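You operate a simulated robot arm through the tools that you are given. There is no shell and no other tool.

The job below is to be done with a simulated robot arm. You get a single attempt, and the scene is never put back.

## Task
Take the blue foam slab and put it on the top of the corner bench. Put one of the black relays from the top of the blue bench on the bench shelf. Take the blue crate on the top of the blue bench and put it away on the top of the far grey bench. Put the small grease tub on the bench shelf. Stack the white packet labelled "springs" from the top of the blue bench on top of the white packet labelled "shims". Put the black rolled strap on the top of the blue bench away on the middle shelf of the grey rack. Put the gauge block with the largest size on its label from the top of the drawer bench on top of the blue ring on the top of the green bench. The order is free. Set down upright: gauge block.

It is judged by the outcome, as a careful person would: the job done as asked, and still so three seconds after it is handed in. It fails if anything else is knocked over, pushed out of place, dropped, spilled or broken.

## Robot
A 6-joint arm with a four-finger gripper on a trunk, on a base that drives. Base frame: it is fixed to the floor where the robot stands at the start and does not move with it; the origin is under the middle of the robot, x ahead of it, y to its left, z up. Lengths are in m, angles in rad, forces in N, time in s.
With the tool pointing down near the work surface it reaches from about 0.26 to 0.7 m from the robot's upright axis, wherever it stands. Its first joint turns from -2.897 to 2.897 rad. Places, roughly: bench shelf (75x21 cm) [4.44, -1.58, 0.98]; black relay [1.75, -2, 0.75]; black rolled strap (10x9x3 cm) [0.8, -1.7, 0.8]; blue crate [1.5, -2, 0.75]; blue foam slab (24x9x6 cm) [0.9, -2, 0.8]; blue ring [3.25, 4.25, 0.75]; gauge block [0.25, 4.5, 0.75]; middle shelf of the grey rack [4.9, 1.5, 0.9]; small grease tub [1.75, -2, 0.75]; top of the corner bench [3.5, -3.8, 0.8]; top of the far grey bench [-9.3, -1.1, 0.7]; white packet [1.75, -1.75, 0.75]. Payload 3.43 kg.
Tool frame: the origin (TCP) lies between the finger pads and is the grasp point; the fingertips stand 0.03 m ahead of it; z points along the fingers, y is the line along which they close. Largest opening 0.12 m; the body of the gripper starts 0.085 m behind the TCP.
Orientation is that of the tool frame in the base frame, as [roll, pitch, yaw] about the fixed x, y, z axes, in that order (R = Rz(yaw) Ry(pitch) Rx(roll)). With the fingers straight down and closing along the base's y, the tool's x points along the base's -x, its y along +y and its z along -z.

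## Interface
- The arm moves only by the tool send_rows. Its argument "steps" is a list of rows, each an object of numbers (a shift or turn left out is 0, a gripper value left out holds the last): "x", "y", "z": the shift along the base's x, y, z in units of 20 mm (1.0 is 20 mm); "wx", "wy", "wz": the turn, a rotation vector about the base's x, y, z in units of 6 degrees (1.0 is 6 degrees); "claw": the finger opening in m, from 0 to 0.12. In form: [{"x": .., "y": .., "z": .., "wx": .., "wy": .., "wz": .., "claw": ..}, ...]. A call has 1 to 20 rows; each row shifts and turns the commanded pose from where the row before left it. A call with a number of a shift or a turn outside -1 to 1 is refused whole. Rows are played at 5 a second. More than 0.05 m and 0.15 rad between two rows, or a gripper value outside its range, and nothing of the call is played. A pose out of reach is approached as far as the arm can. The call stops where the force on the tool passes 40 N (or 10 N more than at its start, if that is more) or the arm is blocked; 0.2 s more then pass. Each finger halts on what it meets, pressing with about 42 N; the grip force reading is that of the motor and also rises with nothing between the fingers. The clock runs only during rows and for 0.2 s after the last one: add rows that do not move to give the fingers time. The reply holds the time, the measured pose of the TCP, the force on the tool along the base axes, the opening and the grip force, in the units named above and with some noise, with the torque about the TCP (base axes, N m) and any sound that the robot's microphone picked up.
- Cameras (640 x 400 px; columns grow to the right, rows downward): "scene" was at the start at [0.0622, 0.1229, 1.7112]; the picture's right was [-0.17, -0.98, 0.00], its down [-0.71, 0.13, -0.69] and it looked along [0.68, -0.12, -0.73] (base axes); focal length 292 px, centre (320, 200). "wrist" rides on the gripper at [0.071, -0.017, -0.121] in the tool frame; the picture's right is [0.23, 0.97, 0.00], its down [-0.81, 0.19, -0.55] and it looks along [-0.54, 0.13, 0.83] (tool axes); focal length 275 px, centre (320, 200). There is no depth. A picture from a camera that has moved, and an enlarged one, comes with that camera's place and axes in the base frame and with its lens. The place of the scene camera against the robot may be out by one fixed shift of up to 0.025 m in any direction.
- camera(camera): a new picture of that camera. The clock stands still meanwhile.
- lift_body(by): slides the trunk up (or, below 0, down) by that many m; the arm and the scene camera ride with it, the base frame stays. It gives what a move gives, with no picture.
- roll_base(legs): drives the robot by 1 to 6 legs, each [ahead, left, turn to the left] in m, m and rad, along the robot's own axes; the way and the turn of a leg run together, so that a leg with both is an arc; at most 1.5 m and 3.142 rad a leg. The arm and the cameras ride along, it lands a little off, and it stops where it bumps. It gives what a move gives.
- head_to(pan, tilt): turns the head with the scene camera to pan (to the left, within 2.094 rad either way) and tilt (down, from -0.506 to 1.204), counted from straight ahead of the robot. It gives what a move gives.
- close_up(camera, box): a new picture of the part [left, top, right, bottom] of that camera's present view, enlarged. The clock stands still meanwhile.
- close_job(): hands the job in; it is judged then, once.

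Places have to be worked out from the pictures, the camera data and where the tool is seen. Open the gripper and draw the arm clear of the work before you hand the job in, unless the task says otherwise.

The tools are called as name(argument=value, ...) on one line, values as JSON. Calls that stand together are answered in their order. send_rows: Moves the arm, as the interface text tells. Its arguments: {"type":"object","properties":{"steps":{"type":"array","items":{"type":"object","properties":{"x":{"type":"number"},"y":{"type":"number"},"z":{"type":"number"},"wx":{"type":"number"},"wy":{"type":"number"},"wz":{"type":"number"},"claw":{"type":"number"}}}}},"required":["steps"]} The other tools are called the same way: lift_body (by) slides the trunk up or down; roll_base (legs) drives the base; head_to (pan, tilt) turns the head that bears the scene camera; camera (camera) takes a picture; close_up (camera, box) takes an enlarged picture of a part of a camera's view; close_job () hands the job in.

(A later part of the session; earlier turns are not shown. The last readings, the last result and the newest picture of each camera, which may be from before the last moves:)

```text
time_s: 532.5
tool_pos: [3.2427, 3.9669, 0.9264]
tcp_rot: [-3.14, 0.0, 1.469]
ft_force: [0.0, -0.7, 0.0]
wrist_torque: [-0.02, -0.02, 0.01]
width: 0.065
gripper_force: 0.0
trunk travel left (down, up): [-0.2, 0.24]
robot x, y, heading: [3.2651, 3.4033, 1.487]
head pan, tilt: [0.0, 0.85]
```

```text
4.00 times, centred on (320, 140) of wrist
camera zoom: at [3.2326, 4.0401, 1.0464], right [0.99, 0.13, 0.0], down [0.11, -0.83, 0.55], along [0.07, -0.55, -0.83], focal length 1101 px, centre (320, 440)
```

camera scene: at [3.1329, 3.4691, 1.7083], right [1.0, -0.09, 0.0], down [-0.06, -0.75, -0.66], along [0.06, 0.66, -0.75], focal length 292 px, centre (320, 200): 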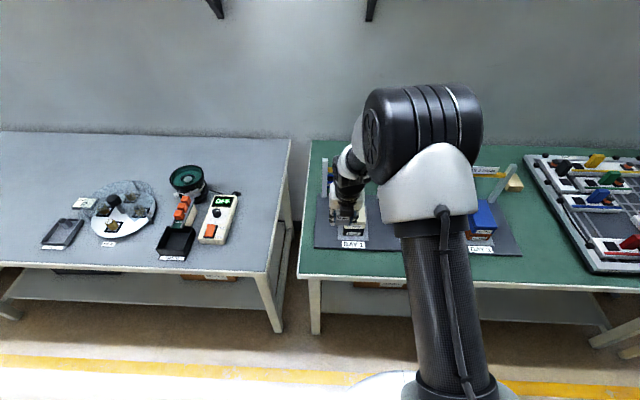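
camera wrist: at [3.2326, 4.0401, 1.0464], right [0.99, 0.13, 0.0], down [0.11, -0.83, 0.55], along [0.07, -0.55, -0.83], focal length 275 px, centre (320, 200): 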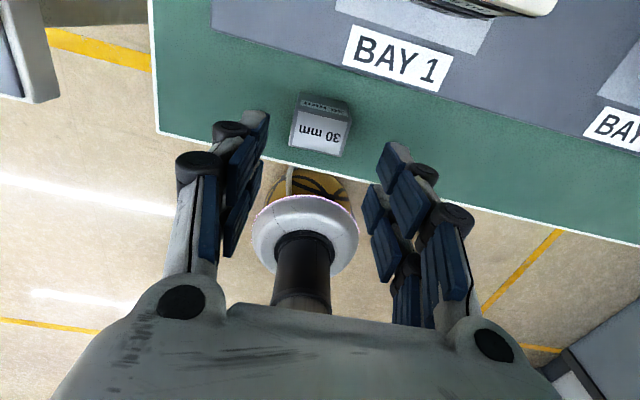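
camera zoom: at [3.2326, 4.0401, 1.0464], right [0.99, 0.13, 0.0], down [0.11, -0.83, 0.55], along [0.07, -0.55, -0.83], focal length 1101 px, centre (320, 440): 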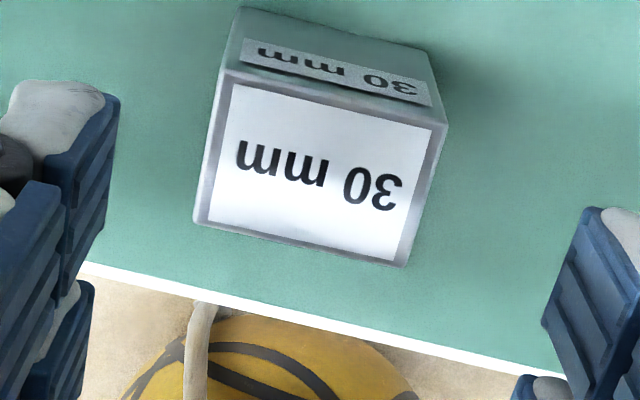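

Aligned. Descend to 0.84 and grip.

send_rows(steps=[{"z": -1}, {"z": -1}, {"z": -1}, {"z": -0.8}, {"z": -0.5}, {}, {"claw": 0.05}, {}, {"claw": 0.03}, {}, {}, {}])

camera(camera="wrist")

```text
time_s: 535.1
tool_pos: [3.2419, 3.9676, 0.8389]
tcp_rot: [-3.139, -0.003, 1.466]
ft_force: [0.1, -0.2, 0.0]
wrist_torque: [0.0, 0.05, 0.0]
width: 0.0415
gripper_force: 42.5
trunk travel left (down, up): [-0.2, 0.24]
robot x, y, heading: [3.261, 3.403, 1.485]
head pan, tilt: [0.0, 0.85]
```

```text
taken
camera wrist: at [3.2321, 4.0404, 0.9604], right [0.99, 0.13, 0.0], down [0.11, -0.83, 0.55], along [0.07, -0.55, -0.83], focal length 275 px, centre (320, 200)
```

wrist: 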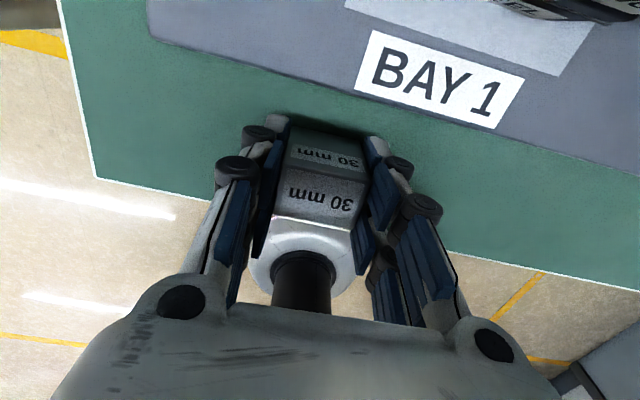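

Re-gripped vertically (offset to block bottom 0.039). Lift to 1.13 and roll forward 25 cm.

send_rows(steps=[{"z": 0.4}, {"z": 0.8}, {"z": 1}, {"z": 1}, {"z": 1}, {"z": 1}, {"z": 1}, {"z": 1}, {"z": 1}, {"z": 1}, {"z": 1}, {"z": 1}, {"z": 1}, {"z": 1}, {"z": 1}, {"z": 0.4}, {}])

roll_base(legs=[[0.25, 0, 0]])

camera(camera="wrist")

camera(camera="scene")

```text
time_s: 538.7
tool_pos: [3.2425, 3.9677, 1.1311]
tcp_rot: [-3.139, -0.002, 1.465]
ft_force: [-0.1, 0.4, -2.1]
wrist_torque: [0.01, 0.0, 0.02]
width: 0.0415
gripper_force: 41.6
trunk travel left (down, up): [-0.2, 0.24]
robot x, y, heading: [3.2641, 3.4036, 1.48]
head pan, tilt: [0.0, 0.85]
```

```text
time_s: 540.5
tool_pos: [3.2627, 4.2165, 1.1312]
tcp_rot: [3.141, -0.001, 1.466]
ft_force: [-0.4, 0.6, -1.6]
wrist_torque: [-0.03, -0.01, 0.02]
width: 0.0417
gripper_force: 42.3
trunk travel left (down, up): [-0.2, 0.24]
robot x, y, heading: [3.2841, 3.6513, 1.487]
head pan, tilt: [0.0, 0.85]
```

```text
taken
camera wrist: at [3.2536, 4.2901, 1.2531], right [0.99, 0.13, 0.0], down [0.11, -0.83, 0.55], along [0.07, -0.55, -0.83], focal length 275 px, centre (320, 200)
```

wrist: 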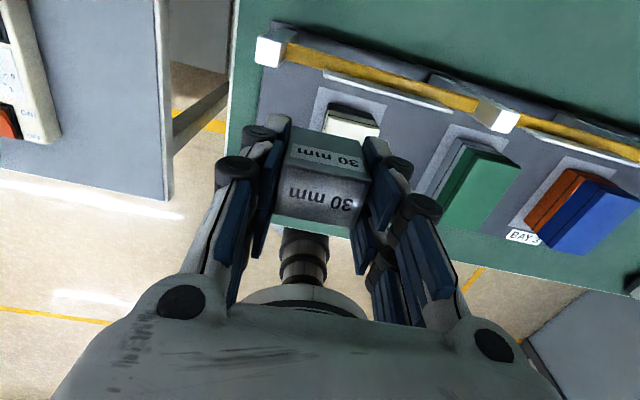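

```text
taken
camera scene: at [3.1542, 3.7191, 1.7082], right [1.0, -0.09, 0.0], down [-0.06, -0.75, -0.66], along [0.06, 0.66, -0.75], focal length 292 px, centre (320, 200)
```

scene: 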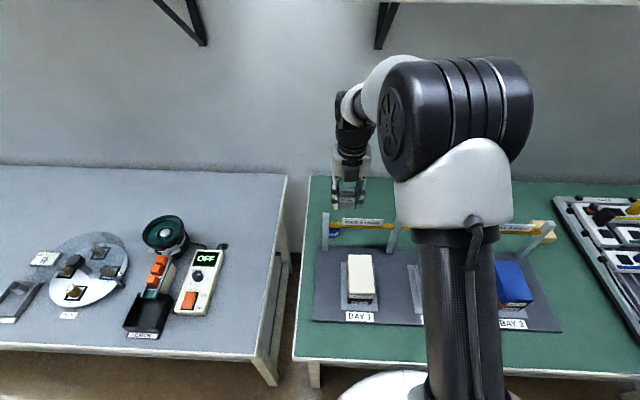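

Gate bar is at y≈4.258 (post tops z≈1.0). I move over the ring at this safe height and look down at it.

send_rows(steps=[{"y": 0.95, "x": -0.13}, {"y": 0.95, "x": -0.13}, {"y": 0.95, "x": -0.13}, {"y": 0.95, "x": -0.13}, {"y": 0.95, "x": -0.13}, {"y": 0.95, "x": -0.13}, {}])

camera(camera="wrist")

close_up(camera="wrist", box=[250, 40, 390, 150])

```text
time_s: 542.1
tool_pos: [3.247, 4.3303, 1.1297]
tcp_rot: [3.14, 0.0, 1.467]
ft_force: [0.5, -0.5, -1.6]
wrist_torque: [-0.01, -0.01, 0.02]
width: 0.0411
gripper_force: 41.7
trunk travel left (down, up): [-0.2, 0.24]
robot x, y, heading: [3.2857, 3.6498, 1.483]
head pan, tilt: [0.0, 0.85]
```

```text
taken
camera wrist: at [3.2384, 4.4033, 1.2522], right [0.99, 0.13, 0.0], down [0.11, -0.83, 0.55], along [0.07, -0.55, -0.83], focal length 275 px, centre (320, 200)
```

wrist: 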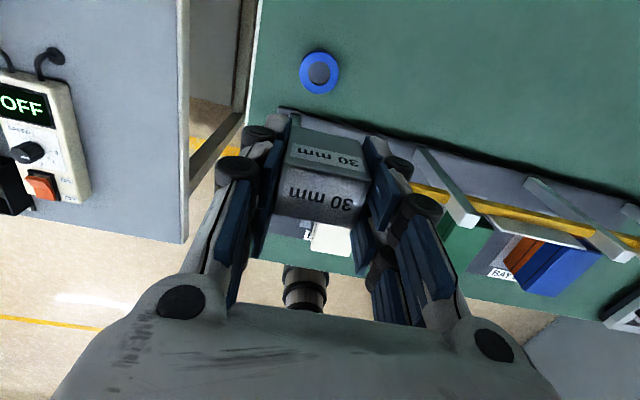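

```text
3.64 times, centred on (320, 95) of wrist
camera zoom: at [3.2384, 4.4033, 1.2522], right [0.99, 0.13, 0.0], down [0.11, -0.83, 0.55], along [0.07, -0.55, -0.83], focal length 1001 px, centre (320, 582)
```

zoom: 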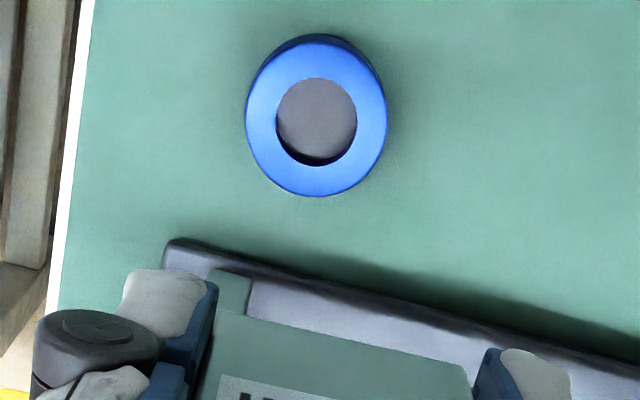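

Ring centre measured at (3.245, 4.337), Ø5.5 cm. I centre on it and descend to 0.95, then check.

send_rows(steps=[{"y": 0.3, "x": -0.05}, {"z": -1}, {"z": -1}, {"z": -1}, {"z": -1}, {"z": -1}, {"z": -1}, {"z": -1}, {"z": -1}, {"z": -1}, {}])

camera(camera="wrist")

close_up(camera="scene", box=[290, 140, 410, 260])

```text
time_s: 544.5
tool_pos: [3.2459, 4.3352, 0.9507]
tcp_rot: [3.141, -0.001, 1.465]
ft_force: [0.0, -1.2, -2.1]
wrist_torque: [0.0, -0.02, 0.02]
width: 0.0417
gripper_force: 41.8
trunk travel left (down, up): [-0.2, 0.24]
robot x, y, heading: [3.2871, 3.6487, 1.489]
head pan, tilt: [0.0, 0.85]
```

```text
taken
camera wrist: at [3.2375, 4.4072, 1.0729], right [0.99, 0.13, 0.0], down [0.11, -0.83, 0.55], along [0.07, -0.55, -0.83], focal length 275 px, centre (320, 200)
```

wrist: 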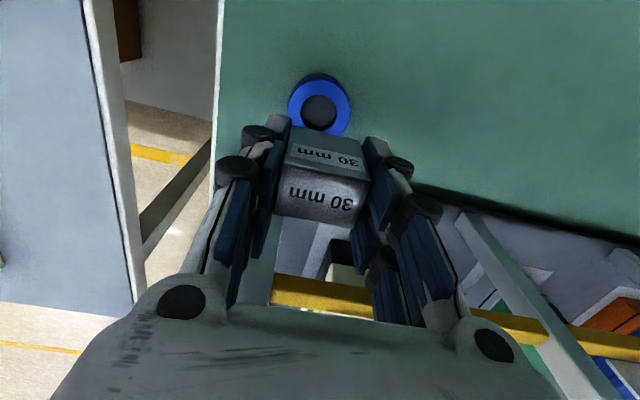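

```text
3.33 times, centred on (350, 200) of scene
camera zoom: at [3.1541, 3.7178, 1.7083], right [1.0, -0.09, 0.0], down [-0.06, -0.75, -0.66], along [0.06, 0.66, -0.75], focal length 974 px, centre (220, 200)
```

zoom: 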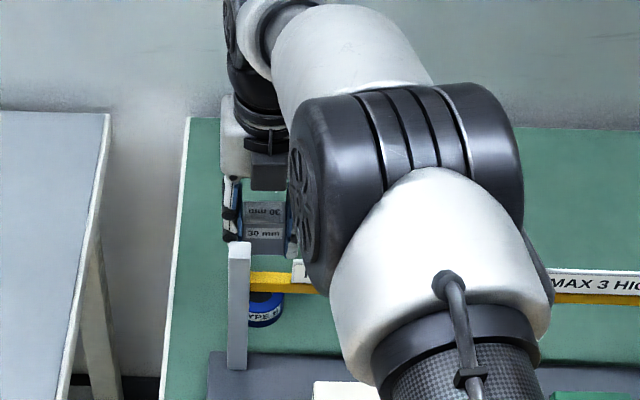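

Ring centre re-measured (3.245, 4.340), top ≈0.825. Shift 4 mm and go down to just above.

send_rows(steps=[{"y": 0.2}, {"z": -1}, {"z": -1}, {"z": -0.7}, {"z": -0.4}, {}])

camera(camera="wrist")

close_up(camera="scene", box=[300, 170, 390, 260])

```text
time_s: 545.9
tool_pos: [3.2469, 4.3407, 0.8901]
tcp_rot: [3.141, -0.001, 1.466]
ft_force: [-0.4, 0.4, -2.0]
wrist_torque: [-0.07, -0.02, 0.0]
width: 0.0414
gripper_force: 42.6
trunk travel left (down, up): [-0.2, 0.24]
robot x, y, heading: [3.2878, 3.6519, 1.476]
head pan, tilt: [0.0, 0.85]
```

```text
taken
camera wrist: at [3.2378, 4.4135, 1.0115], right [0.99, 0.13, 0.0], down [0.11, -0.83, 0.55], along [0.07, -0.55, -0.83], focal length 275 px, centre (320, 200)
```

wrist: 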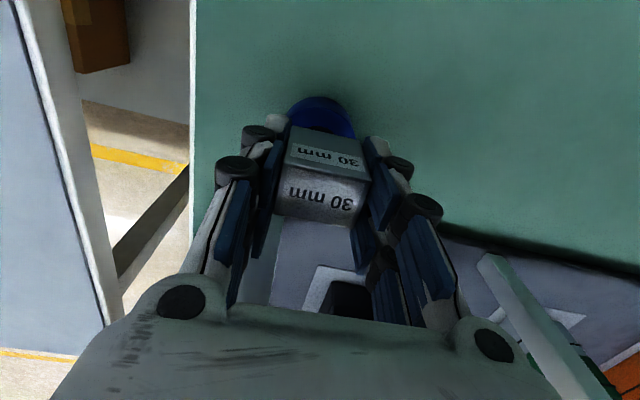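

```text
4.44 times, centred on (345, 215) of scene
camera zoom: at [3.1541, 3.718, 1.7082], right [1.0, -0.09, 0.0], down [-0.06, -0.75, -0.66], along [0.06, 0.66, -0.75], focal length 1298 px, centre (209, 133)
```

zoom: 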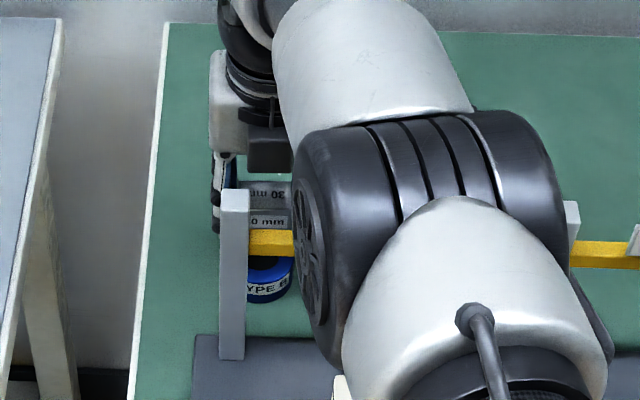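

send_rows(steps=[{"z": -0.4}, {"z": -0.3}, {}])

send_rows(steps=[{"z": -0.12}, {"z": -0.1}, {}])

send_rows(steps=[{"z": -0.1}, {}])

send_rows(steps=[{"z": -0.1}, {}])

```text
time_s: 546.7
tool_pos: [3.2468, 4.3392, 0.8757]
tcp_rot: [3.14, -0.002, 1.466]
ft_force: [-0.7, 0.5, -0.9]
wrist_torque: [0.01, 0.03, -0.01]
width: 0.0412
gripper_force: 42.8
trunk travel left (down, up): [-0.2, 0.24]
robot x, y, heading: [3.2845, 3.6507, 1.485]
head pan, tilt: [0.0, 0.85]
```

```text
time_s: 547.5
tool_pos: [3.2475, 4.3414, 0.8709]
tcp_rot: [-3.141, -0.002, 1.467]
ft_force: [-0.5, -0.5, -2.2]
wrist_torque: [-0.02, 0.0, 0.04]
width: 0.0416
gripper_force: 42.2
trunk travel left (down, up): [-0.2, 0.24]
robot x, y, heading: [3.2849, 3.6542, 1.484]
head pan, tilt: [0.0, 0.85]
```

```text
time_s: 548.1
tool_pos: [3.2458, 4.3405, 0.8689]
tcp_rot: [-3.141, 0.0, 1.467]
ft_force: [0.0, -0.5, -2.9]
wrist_torque: [0.04, -0.01, -0.01]
width: 0.0414
gripper_force: 41.6
trunk travel left (down, up): [-0.2, 0.24]
robot x, y, heading: [3.284, 3.6504, 1.486]
head pan, tilt: [0.0, 0.85]
```

```text
time_s: 548.7
tool_pos: [3.2465, 4.341, 0.8686]
tcp_rot: [-3.14, -0.002, 1.466]
ft_force: [0.8, 1.6, 8.1]
wrist_torque: [-0.04, 0.0, 0.04]
width: 0.0415
gripper_force: 42.4
trunk travel left (down, up): [-0.2, 0.24]
robot x, y, heading: [3.2831, 3.6525, 1.486]
head pan, tilt: [0.0, 0.85]
```

Contact at 0.8686 with 8 N, flat. Release and rise straight up.

send_rows(steps=[{"claw": 0.055}, {}, {}, {"claw": 0.065}, {}, {"z": 0.4}, {"z": 0.8}, {"z": 1}, {"z": 1}, {"z": 1}, {"z": 1}, {"z": 1}, {"z": 1}, {"z": 1}, {"z": 1}, {"z": 1}, {"z": 1}, {"z": 1}, {"z": 1}, {}])

camera(camera="wrist")

close_up(camera="wrist", box=[260, 20, 400, 130])

```text
time_s: 552.9
tool_pos: [3.2469, 4.3391, 1.1322]
tcp_rot: [-3.141, 0.001, 1.466]
ft_force: [-0.4, 0.1, 0.2]
wrist_torque: [-0.05, 0.0, 0.01]
width: 0.0651
gripper_force: 0.0
trunk travel left (down, up): [-0.2, 0.24]
robot x, y, heading: [3.2844, 3.6514, 1.484]
head pan, tilt: [0.0, 0.85]
```

```text
taken
camera wrist: at [3.2375, 4.4132, 1.2539], right [0.99, 0.13, 0.0], down [0.11, -0.83, 0.55], along [0.07, -0.55, -0.83], focal length 275 px, centre (320, 200)
```

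wrist: 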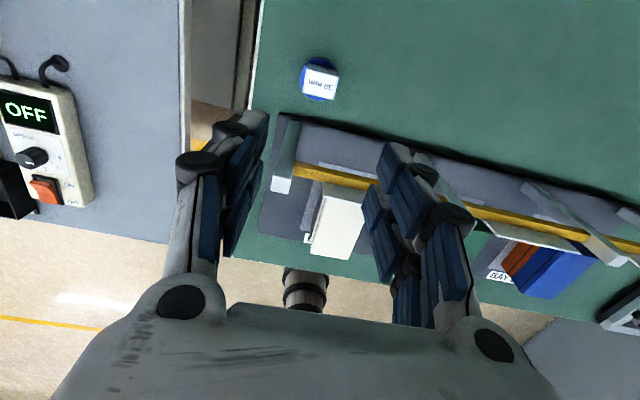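

```text
3.64 times, centred on (330, 75) of wrist
camera zoom: at [3.2375, 4.4132, 1.2539], right [0.99, 0.13, 0.0], down [0.11, -0.83, 0.55], along [0.07, -0.55, -0.83], focal length 1001 px, centre (284, 654)
```

zoom: 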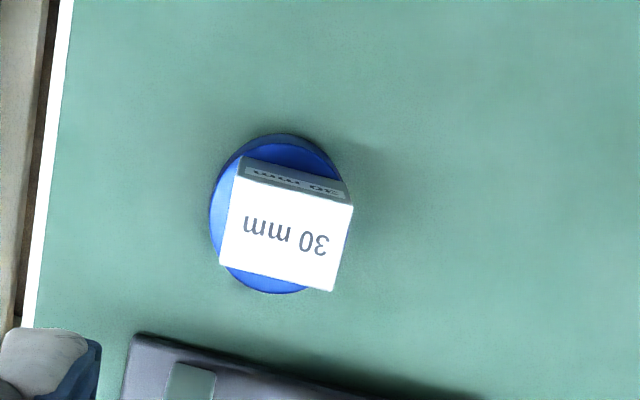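

The 30 mm block stands on the blue ring. I retract over the gate, back away, and drive to the blue bench for the crate.

send_rows(steps=[{"y": -1}, {"y": -1}, {"y": -1}, {"y": -1}, {"y": -1}, {"y": -1}, {"y": -1}, {"y": -1}, {}])

roll_base(legs=[[-0.35, 0, 0]])

camera(camera="scene")

roll_base(legs=[[-0.8, 0, 0], [0, 0, -3.14], [1.5, 0, 0], [0.8, 0, 0], [0, -1.5, 0], [0.8, 0, 0]])

head_to(pan=0.0, tilt=0.75)

camera(camera="scene")

```text
time_s: 554.9
tool_pos: [3.2498, 4.1804, 1.1305]
tcp_rot: [-3.141, 0.0, 1.468]
ft_force: [0.4, -0.7, 0.0]
wrist_torque: [0.0, 0.01, 0.0]
width: 0.0648
gripper_force: 0.1
trunk travel left (down, up): [-0.2, 0.24]
robot x, y, heading: [3.2864, 3.6548, 1.489]
head pan, tilt: [0.0, 0.85]
```

```text
time_s: 557.2
tool_pos: [3.2197, 3.8279, 1.1308]
tcp_rot: [3.14, -0.003, 1.463]
ft_force: [0.0, 0.3, 0.3]
wrist_torque: [-0.02, 0.03, 0.05]
width: 0.0648
gripper_force: 0.0
trunk travel left (down, up): [-0.2, 0.24]
robot x, y, heading: [3.2531, 3.3005, 1.479]
head pan, tilt: [0.0, 0.85]
```

```text
taken
camera scene: at [3.1234, 3.3649, 1.7083], right [1.0, -0.09, 0.0], down [-0.07, -0.75, -0.66], along [0.06, 0.66, -0.75], focal length 292 px, centre (320, 200)
```

scene: 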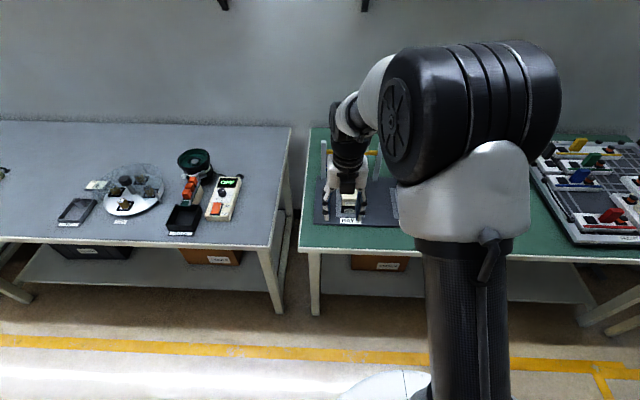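

```text
time_s: 590.7
tool_pos: [1.3157, -0.9099, 1.1307]
tcp_rot: [-3.14, 0.0, -1.729]
ft_force: [0.9, -0.2, 0.9]
wrist_torque: [-0.02, -0.01, -0.01]
width: 0.0652
gripper_force: 0.1
trunk travel left (down, up): [-0.2, 0.24]
robot x, y, heading: [1.305, -0.3761, -1.709]
head pan, tilt: [0.0, 0.85]
```

```text
time_s: 591.4
tool_pos: [1.3147, -0.9095, 1.1316]
tcp_rot: [3.142, 0.0, -1.728]
ft_force: [0.4, -0.4, 0.0]
wrist_torque: [-0.01, 0.01, 0.02]
width: 0.065
gripper_force: 0.1
trunk travel left (down, up): [-0.2, 0.24]
robot x, y, heading: [1.3064, -0.3778, -1.706]
head pan, tilt: [0.0, 0.75]
```

```text
taken
camera scene: at [1.4393, -0.4631, 1.7162], right [-0.99, 0.14, 0.0], down [0.09, 0.68, -0.73], along [-0.1, -0.72, -0.68], focal length 292 px, centre (320, 200)
```

scene: 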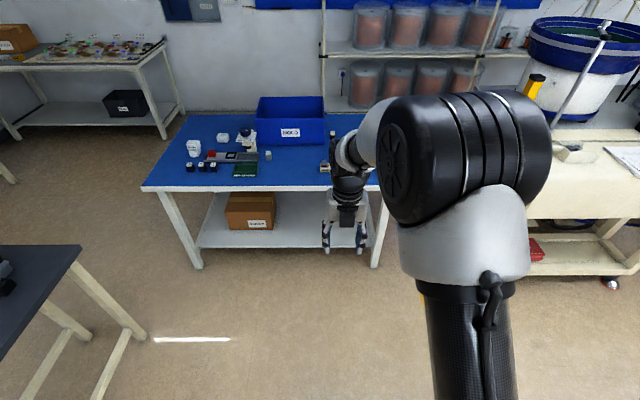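

I turn the tool 90° (to close across the crate's front wall) and drive up towards the crate.

send_rows(steps=[{"wz": -1}, {"wz": -1}, {"wz": -1}, {"wz": -1}, {"wz": -1}, {"wz": -1}, {"wz": -1}, {"wz": -1}, {"wz": -1}, {"wz": -1}, {"wz": -1}, {"wz": -1}, {"wz": -1}, {"wz": -1}, {"wz": -1}, {}])

roll_base(legs=[[0, 0.2, 0], [0.78, 0, 0]])

camera(camera="scene")

camera(camera="wrist")

```text
time_s: 594.8
tool_pos: [1.3152, -0.909, 1.1309]
tcp_rot: [-3.14, -0.004, 2.986]
ft_force: [0.1, 0.3, 1.1]
wrist_torque: [-0.01, 0.01, -0.04]
width: 0.0652
gripper_force: 0.1
trunk travel left (down, up): [-0.2, 0.24]
robot x, y, heading: [1.3062, -0.3789, -1.71]
head pan, tilt: [0.0, 0.75]
```

```text
time_s: 600.2
tool_pos: [1.4026, -1.7162, 1.131]
tcp_rot: [3.141, 0.0, 2.982]
ft_force: [0.0, 0.3, -0.4]
wrist_torque: [0.0, -0.01, 0.02]
width: 0.065
gripper_force: 0.1
trunk travel left (down, up): [-0.2, 0.24]
robot x, y, heading: [1.391, -1.1826, -1.71]
head pan, tilt: [0.0, 0.75]
```

```text
taken
camera scene: at [1.5282, -1.2706, 1.7162], right [-0.99, 0.14, 0.0], down [0.1, 0.68, -0.73], along [-0.1, -0.72, -0.68], focal length 292 px, centre (320, 200)
```

scene: 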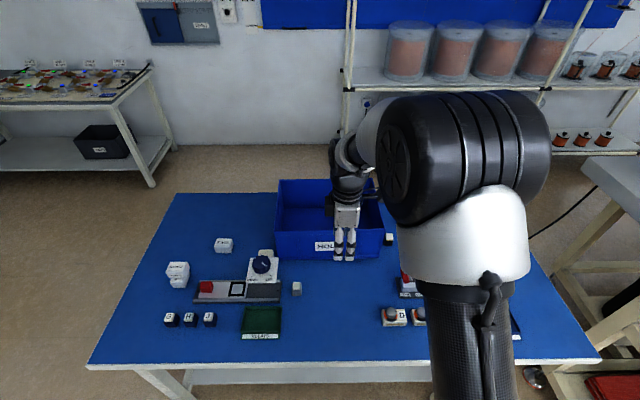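

```text
taken
camera wrist: at [1.3288, -1.7214, 1.2529], right [-0.07, 1.0, 0.0], down [0.83, 0.06, 0.55], along [0.55, 0.04, -0.83], focal length 275 px, centre (320, 200)
```

wrist: 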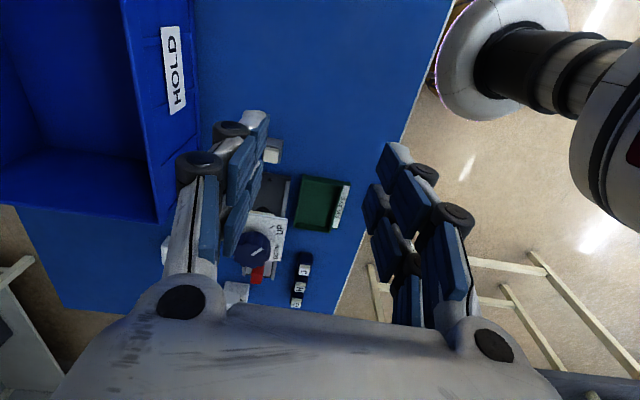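

close_up(camera="wrist", box=[60, 0, 260, 240])

close_up(camera="scene", box=[260, 170, 400, 270])

```text
1.67 times, centred on (160, 120) of wrist
camera zoom: at [1.3288, -1.7214, 1.2529], right [-0.07, 1.0, 0.0], down [0.83, 0.06, 0.55], along [0.55, 0.04, -0.83], focal length 459 px, centre (587, 333)
```

zoom: 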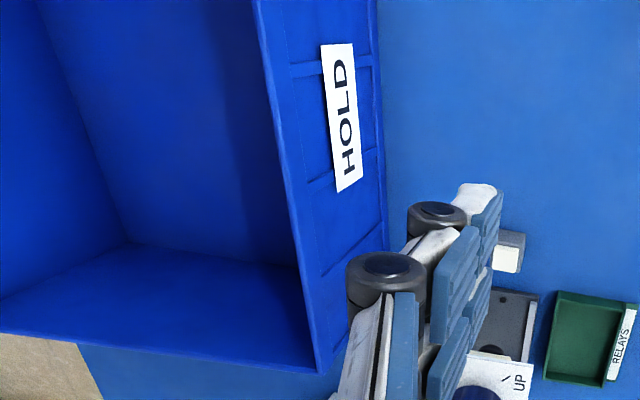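

```text
4.00 times, centred on (330, 220) of scene
camera zoom: at [1.5282, -1.2706, 1.7162], right [-0.99, 0.14, 0.0], down [0.1, 0.68, -0.73], along [-0.1, -0.72, -0.68], focal length 1168 px, centre (280, 120)
```

zoom: 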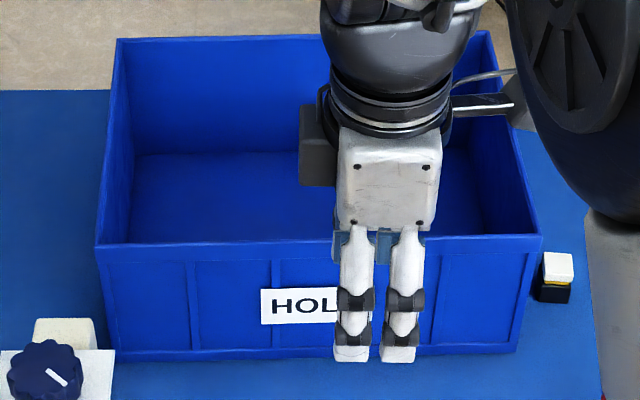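

The crate is an empty open bin (~0.40×0.25×0.17); front wall centre ≈(1.402, −1.912), rim z≈0.95. I roll 6 cm closer and bring the open fingers astride the wall above the rim.

roll_base(legs=[[0.06, 0, 0]])

send_rows(steps=[{"y": -0.85, "wz": 0.2}, {"y": -0.85, "wz": 0.2}, {"y": -0.85}, {"y": -0.85}, {"y": -0.85}, {"y": -0.85}, {"y": -0.85}, {"y": -0.85}, {"z": -1}, {"z": -1}, {"z": -1}, {"z": -1}, {}])

camera(camera="wrist")

close_up(camera="scene", box=[260, 150, 420, 270])

```text
time_s: 601.2
tool_pos: [1.3924, -1.7755, 1.1311]
tcp_rot: [-3.14, 0.0, 2.98]
ft_force: [0.6, -0.4, -0.7]
wrist_torque: [0.04, -0.03, -0.02]
width: 0.065
gripper_force: 0.2
trunk travel left (down, up): [-0.2, 0.24]
robot x, y, heading: [1.3878, -1.2429, -1.712]
head pan, tilt: [0.0, 0.75]
```

```text
time_s: 604.0
tool_pos: [1.3932, -1.9104, 1.0501]
tcp_rot: [3.141, -0.002, 3.022]
ft_force: [-0.2, -0.7, -0.5]
wrist_torque: [0.0, -0.03, 0.02]
width: 0.065
gripper_force: 0.0
trunk travel left (down, up): [-0.2, 0.24]
robot x, y, heading: [1.389, -1.2435, -1.712]
head pan, tilt: [0.0, 0.75]
```

```text
taken
camera wrist: at [1.3201, -1.9187, 1.1723], right [-0.11, 0.99, 0.0], down [0.83, 0.09, 0.55], along [0.55, 0.06, -0.83], focal length 275 px, centre (320, 200)
```

wrist: 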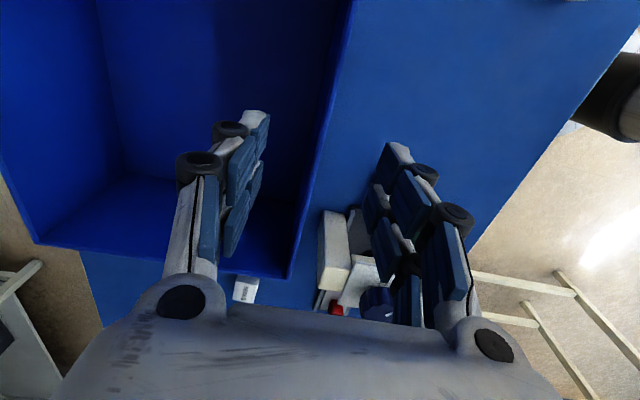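

```text
3.33 times, centred on (340, 210) of scene
camera zoom: at [1.5197, -1.3289, 1.7163], right [-0.99, 0.14, 0.0], down [0.1, 0.67, -0.73], along [-0.1, -0.72, -0.68], focal length 974 px, centre (253, 167)
```

zoom: 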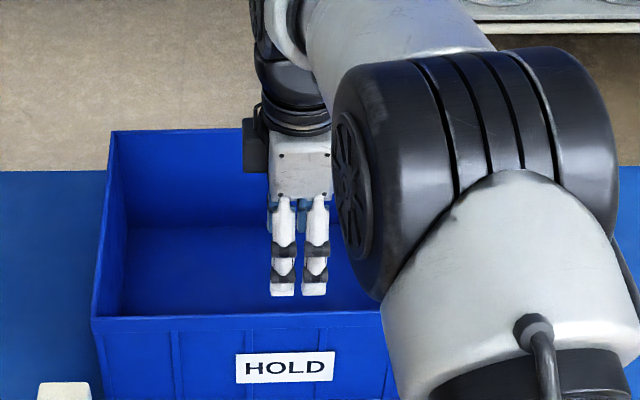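

Rim is centred between the fingers (within 3 mm). I lower the fingers over the wall.

send_rows(steps=[{"z": -1, "y": 0.1}, {"z": -1}, {"z": -1}, {"z": -1}, {"z": -1}, {"z": -1}, {"z": -0.8}, {}])

camera(camera="wrist")

close_up(camera="scene", box=[260, 150, 420, 270])

```text
time_s: 605.8
tool_pos: [1.3944, -1.9082, 0.9157]
tcp_rot: [-3.141, 0.0, 3.023]
ft_force: [-0.1, 0.3, 0.0]
wrist_torque: [0.03, 0.04, -0.01]
width: 0.0648
gripper_force: 0.1
trunk travel left (down, up): [-0.2, 0.24]
robot x, y, heading: [1.3858, -1.2428, -1.712]
head pan, tilt: [0.0, 0.75]
```

```text
taken
camera wrist: at [1.3205, -1.9163, 1.0367], right [-0.11, 0.99, 0.0], down [0.83, 0.09, 0.55], along [0.55, 0.06, -0.83], focal length 275 px, centre (320, 200)
```

wrist: 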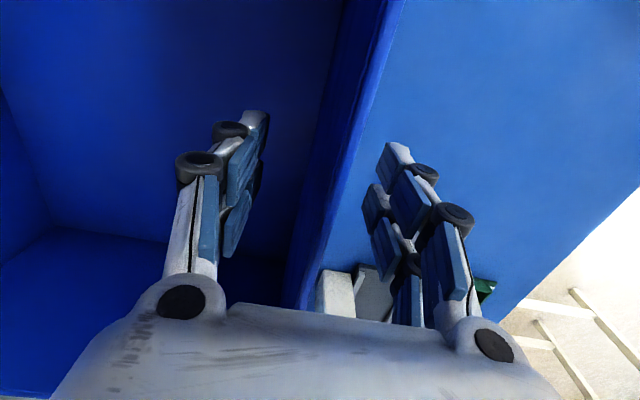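

```text
3.33 times, centred on (340, 210) of scene
camera zoom: at [1.5197, -1.329, 1.7163], right [-0.99, 0.14, 0.0], down [0.1, 0.67, -0.73], along [-0.1, -0.72, -0.68], focal length 974 px, centre (253, 167)
```

zoom: 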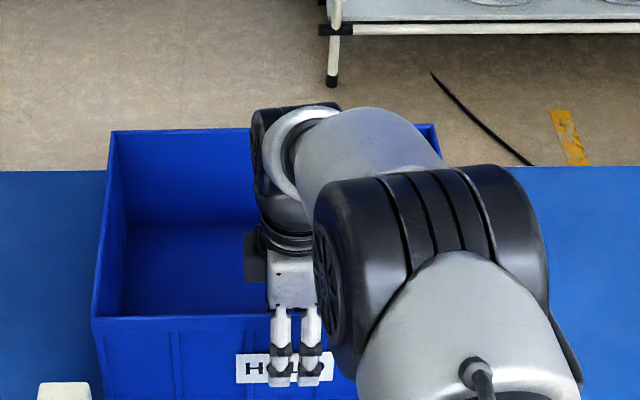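

Astride. Lower another 28 mm for a deep grip and close.

send_rows(steps=[{"z": -0.7}, {"z": -0.7}, {}, {"claw": 0.03}, {}, {}, {"claw": 0.0}, {}, {}, {}, {}])

camera(camera="wrist")

```text
time_s: 608.2
tool_pos: [1.3941, -1.9076, 0.8868]
tcp_rot: [3.141, -0.001, 3.022]
ft_force: [0.7, 0.5, 0.3]
wrist_torque: [0.06, 0.1, 0.83]
width: 0.0061
gripper_force: 40.0
trunk travel left (down, up): [-0.2, 0.24]
robot x, y, heading: [1.3864, -1.2452, -1.709]
head pan, tilt: [0.0, 0.75]
```

```text
taken
camera wrist: at [1.3213, -1.9157, 1.0088], right [-0.11, 0.99, 0.0], down [0.83, 0.09, 0.55], along [0.55, 0.06, -0.83], focal length 275 px, centre (320, 200)
```

wrist: 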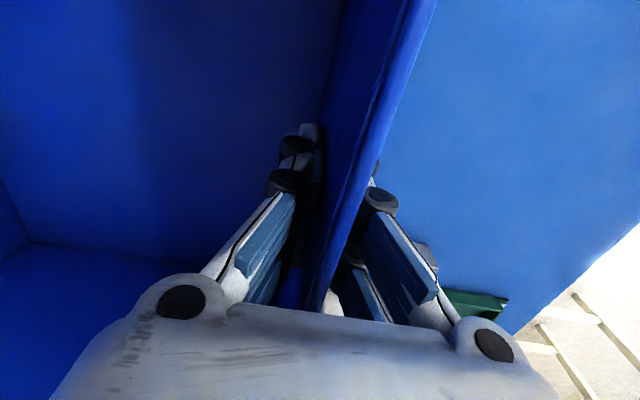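

Gripped the wall (6 mm). Lift a few millimetres and read the load.

send_rows(steps=[{"z": 0.2}, {"z": 0.2}, {"z": 0.2}, {}])

close_up(camera="scene", box=[240, 140, 440, 290])

```text
time_s: 609.2
tool_pos: [1.3938, -1.9076, 0.898]
tcp_rot: [3.14, -0.001, 3.021]
ft_force: [0.0, 0.1, -11.2]
wrist_torque: [1.48, -0.14, -0.04]
width: 0.0061
gripper_force: 40.2
trunk travel left (down, up): [-0.2, 0.24]
robot x, y, heading: [1.3851, -1.2448, -1.715]
head pan, tilt: [0.0, 0.75]
```

```text
2.67 times, centred on (340, 215) of scene
camera zoom: at [1.5197, -1.3307, 1.7161], right [-0.99, 0.14, 0.0], down [0.1, 0.68, -0.73], along [-0.1, -0.72, -0.68], focal length 779 px, centre (267, 160)
```

zoom: 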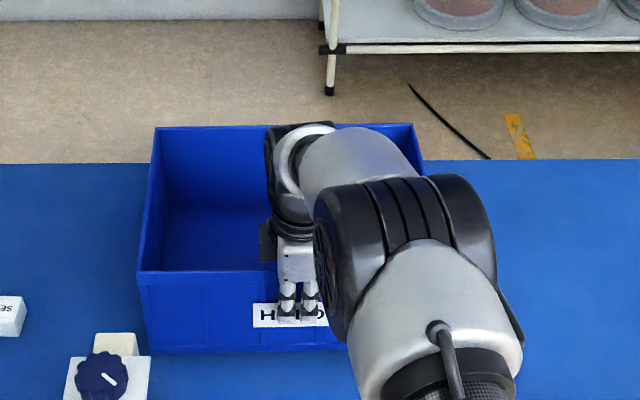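

Full weight ≈1.1 kg carried, moment 1.5 Nm held. Continue lifting slowly.

send_rows(steps=[{"z": 0.4}, {"z": 0.5}, {"z": 0.6}, {"z": 0.7}, {"z": 0.7}, {"z": 0.7}, {"z": 0.7}, {}])

close_up(camera="scene", box=[240, 140, 440, 290])

camera(camera="wrist")

```text
time_s: 611.0
tool_pos: [1.3939, -1.9095, 0.9832]
tcp_rot: [3.14, -0.002, 3.021]
ft_force: [-0.2, -0.6, -10.8]
wrist_torque: [1.5, -0.12, -0.04]
width: 0.006
gripper_force: 40.6
trunk travel left (down, up): [-0.2, 0.24]
robot x, y, heading: [1.3854, -1.2418, -1.713]
head pan, tilt: [0.0, 0.75]
```

```text
2.67 times, centred on (340, 215) of scene
camera zoom: at [1.5197, -1.3309, 1.7161], right [-0.99, 0.14, 0.0], down [0.1, 0.68, -0.73], along [-0.1, -0.72, -0.68], focal length 779 px, centre (267, 160)
```

zoom: 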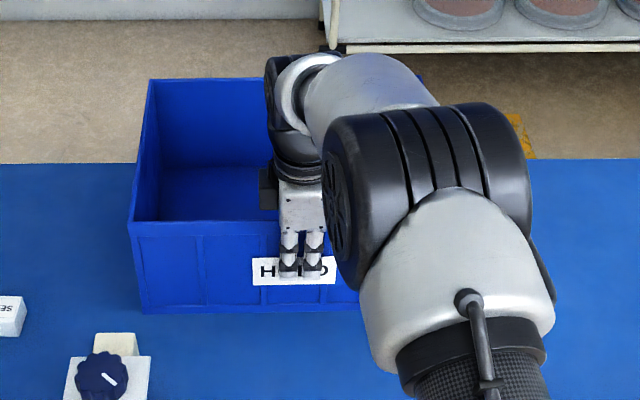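

```text
taken
camera wrist: at [1.3201, -1.9175, 1.1064], right [-0.11, 0.99, 0.0], down [0.83, 0.09, 0.55], along [0.55, 0.06, -0.83], focal length 275 px, centre (320, 200)
```

wrist: 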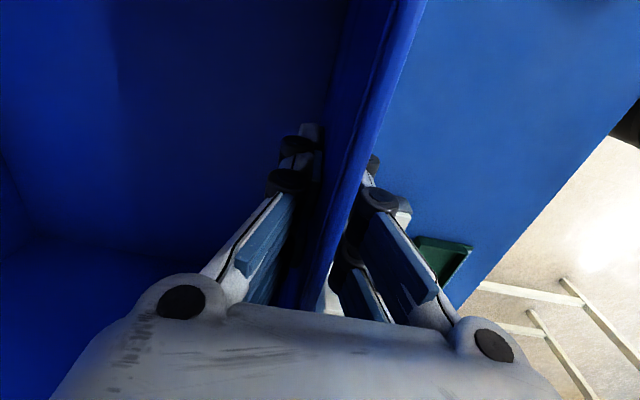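

Level and stable. Raise to 1.10 and draw it in while still over the bench.

send_rows(steps=[{"z": 0.7}, {"z": 0.7}, {"z": 0.7}, {"z": 0.7}, {"z": 0.7}, {"z": 0.7}, {"z": 0.7}, {"z": 0.7}, {"y": 0.6}, {"y": 0.6}, {"y": 0.6}, {"y": 0.6}, {"y": 0.6}, {"y": 0.6}, {"y": 0.6}, {}])

camera(camera="scene")

```text
time_s: 614.4
tool_pos: [1.3932, -1.8253, 1.0962]
tcp_rot: [3.141, -0.002, 3.022]
ft_force: [-0.4, -0.2, -10.4]
wrist_torque: [1.49, -0.14, 0.01]
width: 0.0064
gripper_force: 40.1
trunk travel left (down, up): [-0.2, 0.24]
robot x, y, heading: [1.3881, -1.2435, -1.713]
head pan, tilt: [0.0, 0.75]
```

```text
taken
camera scene: at [1.5197, -1.3309, 1.7161], right [-0.99, 0.14, 0.0], down [0.1, 0.68, -0.73], along [-0.1, -0.72, -0.68], focal length 292 px, centre (320, 200)
```

scene: 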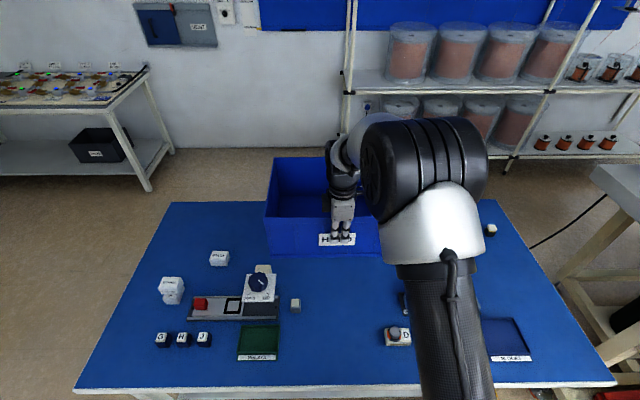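

Back away from the bench and turn to face west, then look down the room.

roll_base(legs=[[-1.1, 0, 0]])

roll_base(legs=[[0, 0, -1.43]])

head_to(pan=0.3, tilt=0.2)

camera(camera="scene")

head_to(pan=-0.3, tilt=0.2)

camera(camera="scene")

```text
time_s: 620.0
tool_pos: [1.5486, -0.7446, 1.0956]
tcp_rot: [3.14, -0.002, 3.027]
ft_force: [0.8, -0.5, -9.9]
wrist_torque: [1.44, -0.11, -0.02]
width: 0.0062
gripper_force: 40.2
trunk travel left (down, up): [-0.2, 0.24]
robot x, y, heading: [1.5417, -0.1606, -1.707]
head pan, tilt: [0.0, 0.75]
```

```text
time_s: 623.9
tool_pos: [0.9646, -0.2468, 1.0957]
tcp_rot: [3.139, -0.002, 1.585]
ft_force: [-0.9, 0.6, -11.7]
wrist_torque: [0.1, -1.45, 0.02]
width: 0.006
gripper_force: 40.3
trunk travel left (down, up): [-0.2, 0.24]
robot x, y, heading: [1.541, -0.1633, 3.133]
head pan, tilt: [0.0, 0.75]
```

```text
time_s: 624.9
tool_pos: [0.9654, -0.2467, 1.0966]
tcp_rot: [3.14, -0.001, 1.587]
ft_force: [0.2, 0.0, -10.5]
wrist_torque: [0.09, -1.49, 0.0]
width: 0.0061
gripper_force: 39.9
trunk travel left (down, up): [-0.2, 0.24]
robot x, y, heading: [1.5404, -0.1641, 3.134]
head pan, tilt: [0.3, 0.201]
```

```text
taken
camera scene: at [1.4719, -0.3328, 1.7657], right [-0.29, 0.96, 0.0], down [0.19, 0.06, -0.98], along [-0.94, -0.28, -0.2], focal length 292 px, centre (320, 200)
```

scene: 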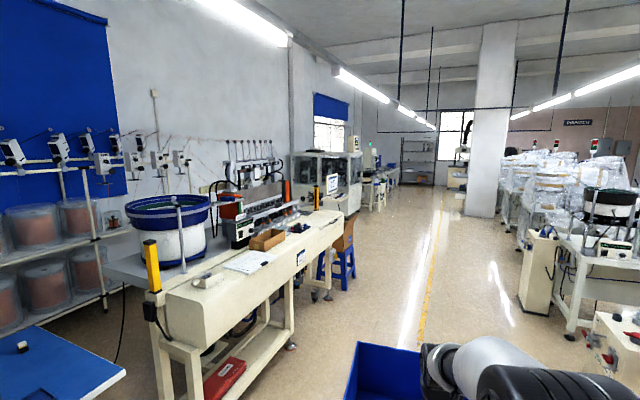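

```text
time_s: 625.9
tool_pos: [0.9653, -0.2461, 1.0949]
tcp_rot: [3.14, -0.002, 1.584]
ft_force: [0.2, -0.1, -10.5]
wrist_torque: [0.08, -1.46, -0.01]
width: 0.0062
gripper_force: 40.1
trunk travel left (down, up): [-0.2, 0.24]
robot x, y, heading: [1.5391, -0.162, 3.133]
head pan, tilt: [-0.3, 0.201]
```

```text
taken
camera scene: at [1.4724, -0.2778, 1.7658], right [0.3, 0.95, 0.0], down [0.19, -0.06, -0.98], along [-0.93, 0.3, -0.2], focal length 292 px, centre (320, 200)
```

scene: 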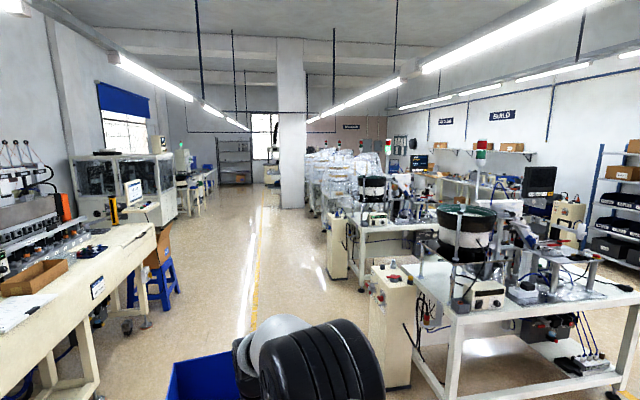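

A clear aisle leads west along y≈−0.2. I drive along it in stages.

roll_base(legs=[[1.5, 0, 0], [1.5, 0, 0]])

camera(camera="scene")

```text
time_s: 640.2
tool_pos: [-2.0113, -0.174, 1.0955]
tcp_rot: [3.14, -0.001, 1.559]
ft_force: [-0.4, -0.2, -12.0]
wrist_torque: [0.03, -1.52, 0.0]
width: 0.006
gripper_force: 40.1
trunk travel left (down, up): [-0.2, 0.24]
robot x, y, heading: [-1.4328, -0.1049, 3.099]
head pan, tilt: [-0.3, 0.201]
```

```text
taken
camera scene: at [-1.5053, -0.2209, 1.7658], right [0.33, 0.94, 0.0], down [0.19, -0.07, -0.98], along [-0.92, 0.32, -0.2], focal length 292 px, centre (320, 200)
```

scene: 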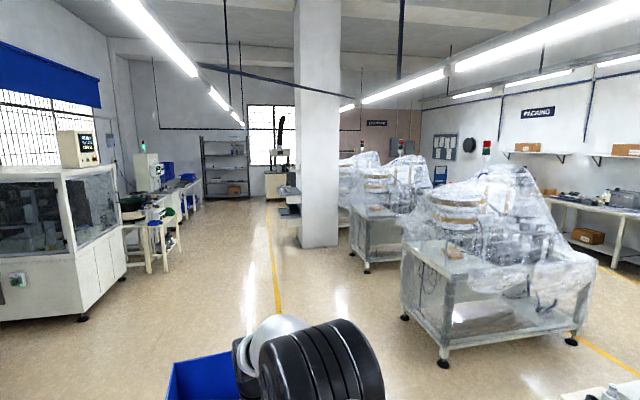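

roll_base(legs=[[1.5, 0, 0], [1.5, 0, 0], [1.3, 0, 0]])

head_to(pan=0.35, tilt=0.4)

camera(camera="scene")

```text
time_s: 660.8
tool_pos: [-6.3123, -0.0656, 1.0951]
tcp_rot: [3.139, -0.002, 1.581]
ft_force: [-0.1, -0.3, -11.3]
wrist_torque: [0.11, -1.48, 0.01]
width: 0.0059
gripper_force: 40.6
trunk travel left (down, up): [-0.2, 0.24]
robot x, y, heading: [-5.7356, 0.015, 3.129]
head pan, tilt: [-0.3, 0.201]
```

```text
time_s: 661.9
tool_pos: [-6.3113, -0.0661, 1.0955]
tcp_rot: [3.139, -0.002, 1.582]
ft_force: [0.3, 0.0, -10.9]
wrist_torque: [0.11, -1.46, 0.0]
width: 0.0058
gripper_force: 39.6
trunk travel left (down, up): [-0.2, 0.24]
robot x, y, heading: [-5.7365, 0.0142, 3.132]
head pan, tilt: [0.351, 0.4]
```

```text
taken
camera scene: at [-5.8037, -0.159, 1.7473], right [-0.33, 0.94, 0.0], down [0.37, 0.13, -0.92], along [-0.87, -0.3, -0.39], focal length 292 px, centre (320, 200)
```

scene: 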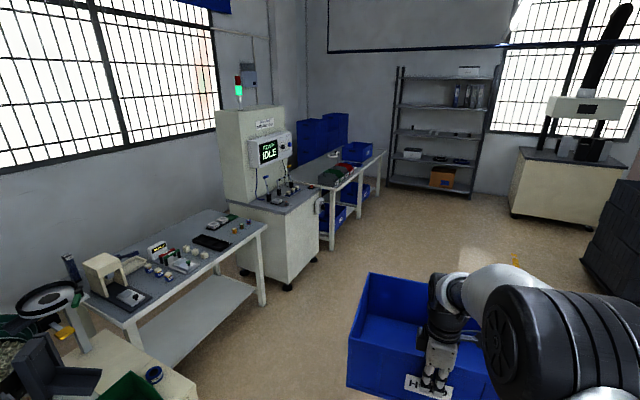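

close_up(camera="scene", box=[280, 100, 420, 220])

```text
3.33 times, centred on (350, 160) of scene
camera zoom: at [-5.8037, -0.159, 1.7473], right [-0.33, 0.94, 0.0], down [0.37, 0.13, -0.92], along [-0.87, -0.3, -0.39], focal length 974 px, centre (220, 333)
```

zoom: 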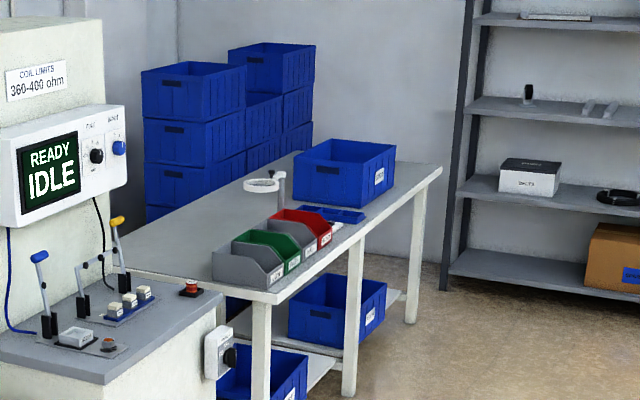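

The target bench has bins near the front, a ring light, and a blue crate at its far end. I drive further to look at the free space.

roll_base(legs=[[1.5, -0.15, 0], [1.2, -0.2, 0]])

head_to(pan=1.1, tilt=0.55)

camera(camera="scene")

```text
refused: leg 1 is longer than a leg can be; nothing moved
```

```text
time_s: 663.0
tool_pos: [-6.3128, -0.0658, 1.0959]
tcp_rot: [3.138, -0.003, 1.58]
ft_force: [-0.7, -0.1, -10.3]
wrist_torque: [0.1, -1.48, 0.01]
width: 0.0061
gripper_force: 40.3
trunk travel left (down, up): [-0.2, 0.24]
robot x, y, heading: [-5.7361, 0.0139, 3.129]
head pan, tilt: [1.1, 0.55]
```

```text
taken
camera scene: at [-5.7581, -0.2078, 1.7336], right [-0.88, 0.47, 0.0], down [0.24, 0.46, -0.85], along [-0.4, -0.75, -0.52], focal length 292 px, centre (320, 200)
```

scene: 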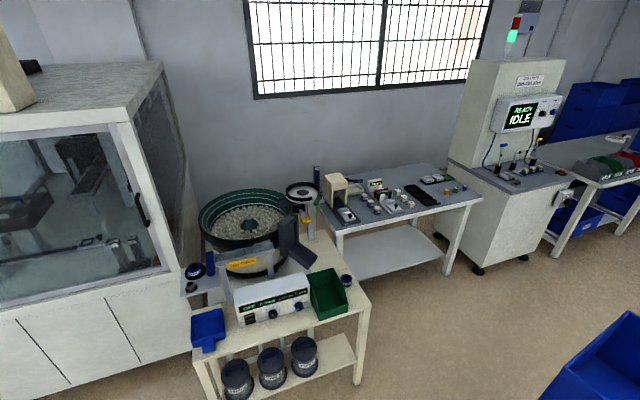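

Leg too long; I split it.

roll_base(legs=[[1.4, -0.15, 0], [1.4, -0.2, 0]])

camera(camera="scene")

```text
time_s: 676.5
tool_pos: [-9.0798, 0.335, 1.0953]
tcp_rot: [3.138, -0.001, 1.582]
ft_force: [0.0, 0.4, -10.8]
wrist_torque: [0.11, -1.48, 0.0]
width: 0.0058
gripper_force: 40.3
trunk travel left (down, up): [-0.2, 0.24]
robot x, y, heading: [-8.5016, 0.4146, 3.132]
head pan, tilt: [1.1, 0.55]
```

```text
taken
camera scene: at [-8.526, 0.193, 1.7336], right [-0.89, 0.47, 0.0], down [0.24, 0.46, -0.85], along [-0.4, -0.75, -0.52], focal length 292 px, centre (320, 200)
```

scene: 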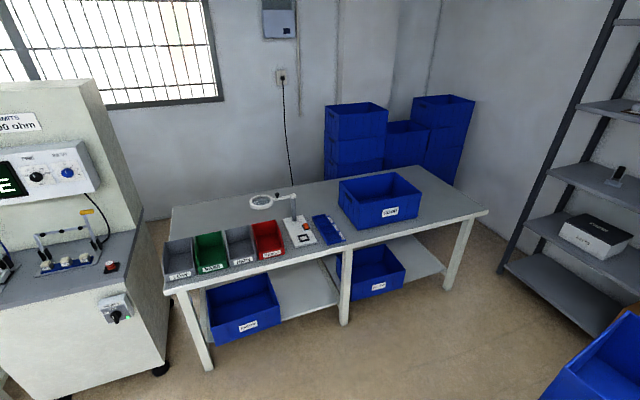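

The right end of the bench, beyond the blue crate already there, has a free area ~0.44 m wide. I'll place our crate there turned 90° (extending to my right). First I swing the tool −90° slowly in this free space.

send_rows(steps=[{"wz": -0.5}, {"wz": -0.75}, {"wz": -0.75}, {"wz": -0.75}, {"wz": -0.75}, {"wz": -0.75}, {"wz": -0.75}, {"wz": -0.75}, {"wz": -0.75}, {"wz": -0.75}, {"wz": -0.75}, {"wz": -0.75}, {"wz": -0.75}, {"wz": -0.75}, {"wz": -0.75}, {"wz": -0.75}, {"wz": -0.75}, {"wz": -0.75}, {"wz": -0.75}, {"wz": -0.75}])

camera(camera="wrist")

```text
time_s: 680.7
tool_pos: [-9.0787, 0.3353, 1.0949]
tcp_rot: [3.142, -0.001, 0.035]
ft_force: [0.9, -0.7, -10.7]
wrist_torque: [-1.45, -0.12, 0.0]
width: 0.006
gripper_force: 40.0
trunk travel left (down, up): [-0.2, 0.24]
robot x, y, heading: [-8.5011, 0.4148, 3.129]
head pan, tilt: [1.1, 0.55]
```

```text
taken
camera wrist: at [-9.0087, 0.355, 1.2177], right [0.27, -0.96, 0.0], down [-0.8, -0.22, 0.55], along [-0.53, -0.15, -0.83], focal length 275 px, centre (320, 200)
```

wrist: 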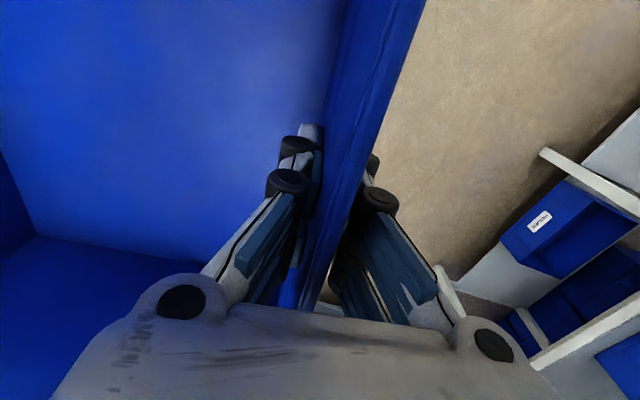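

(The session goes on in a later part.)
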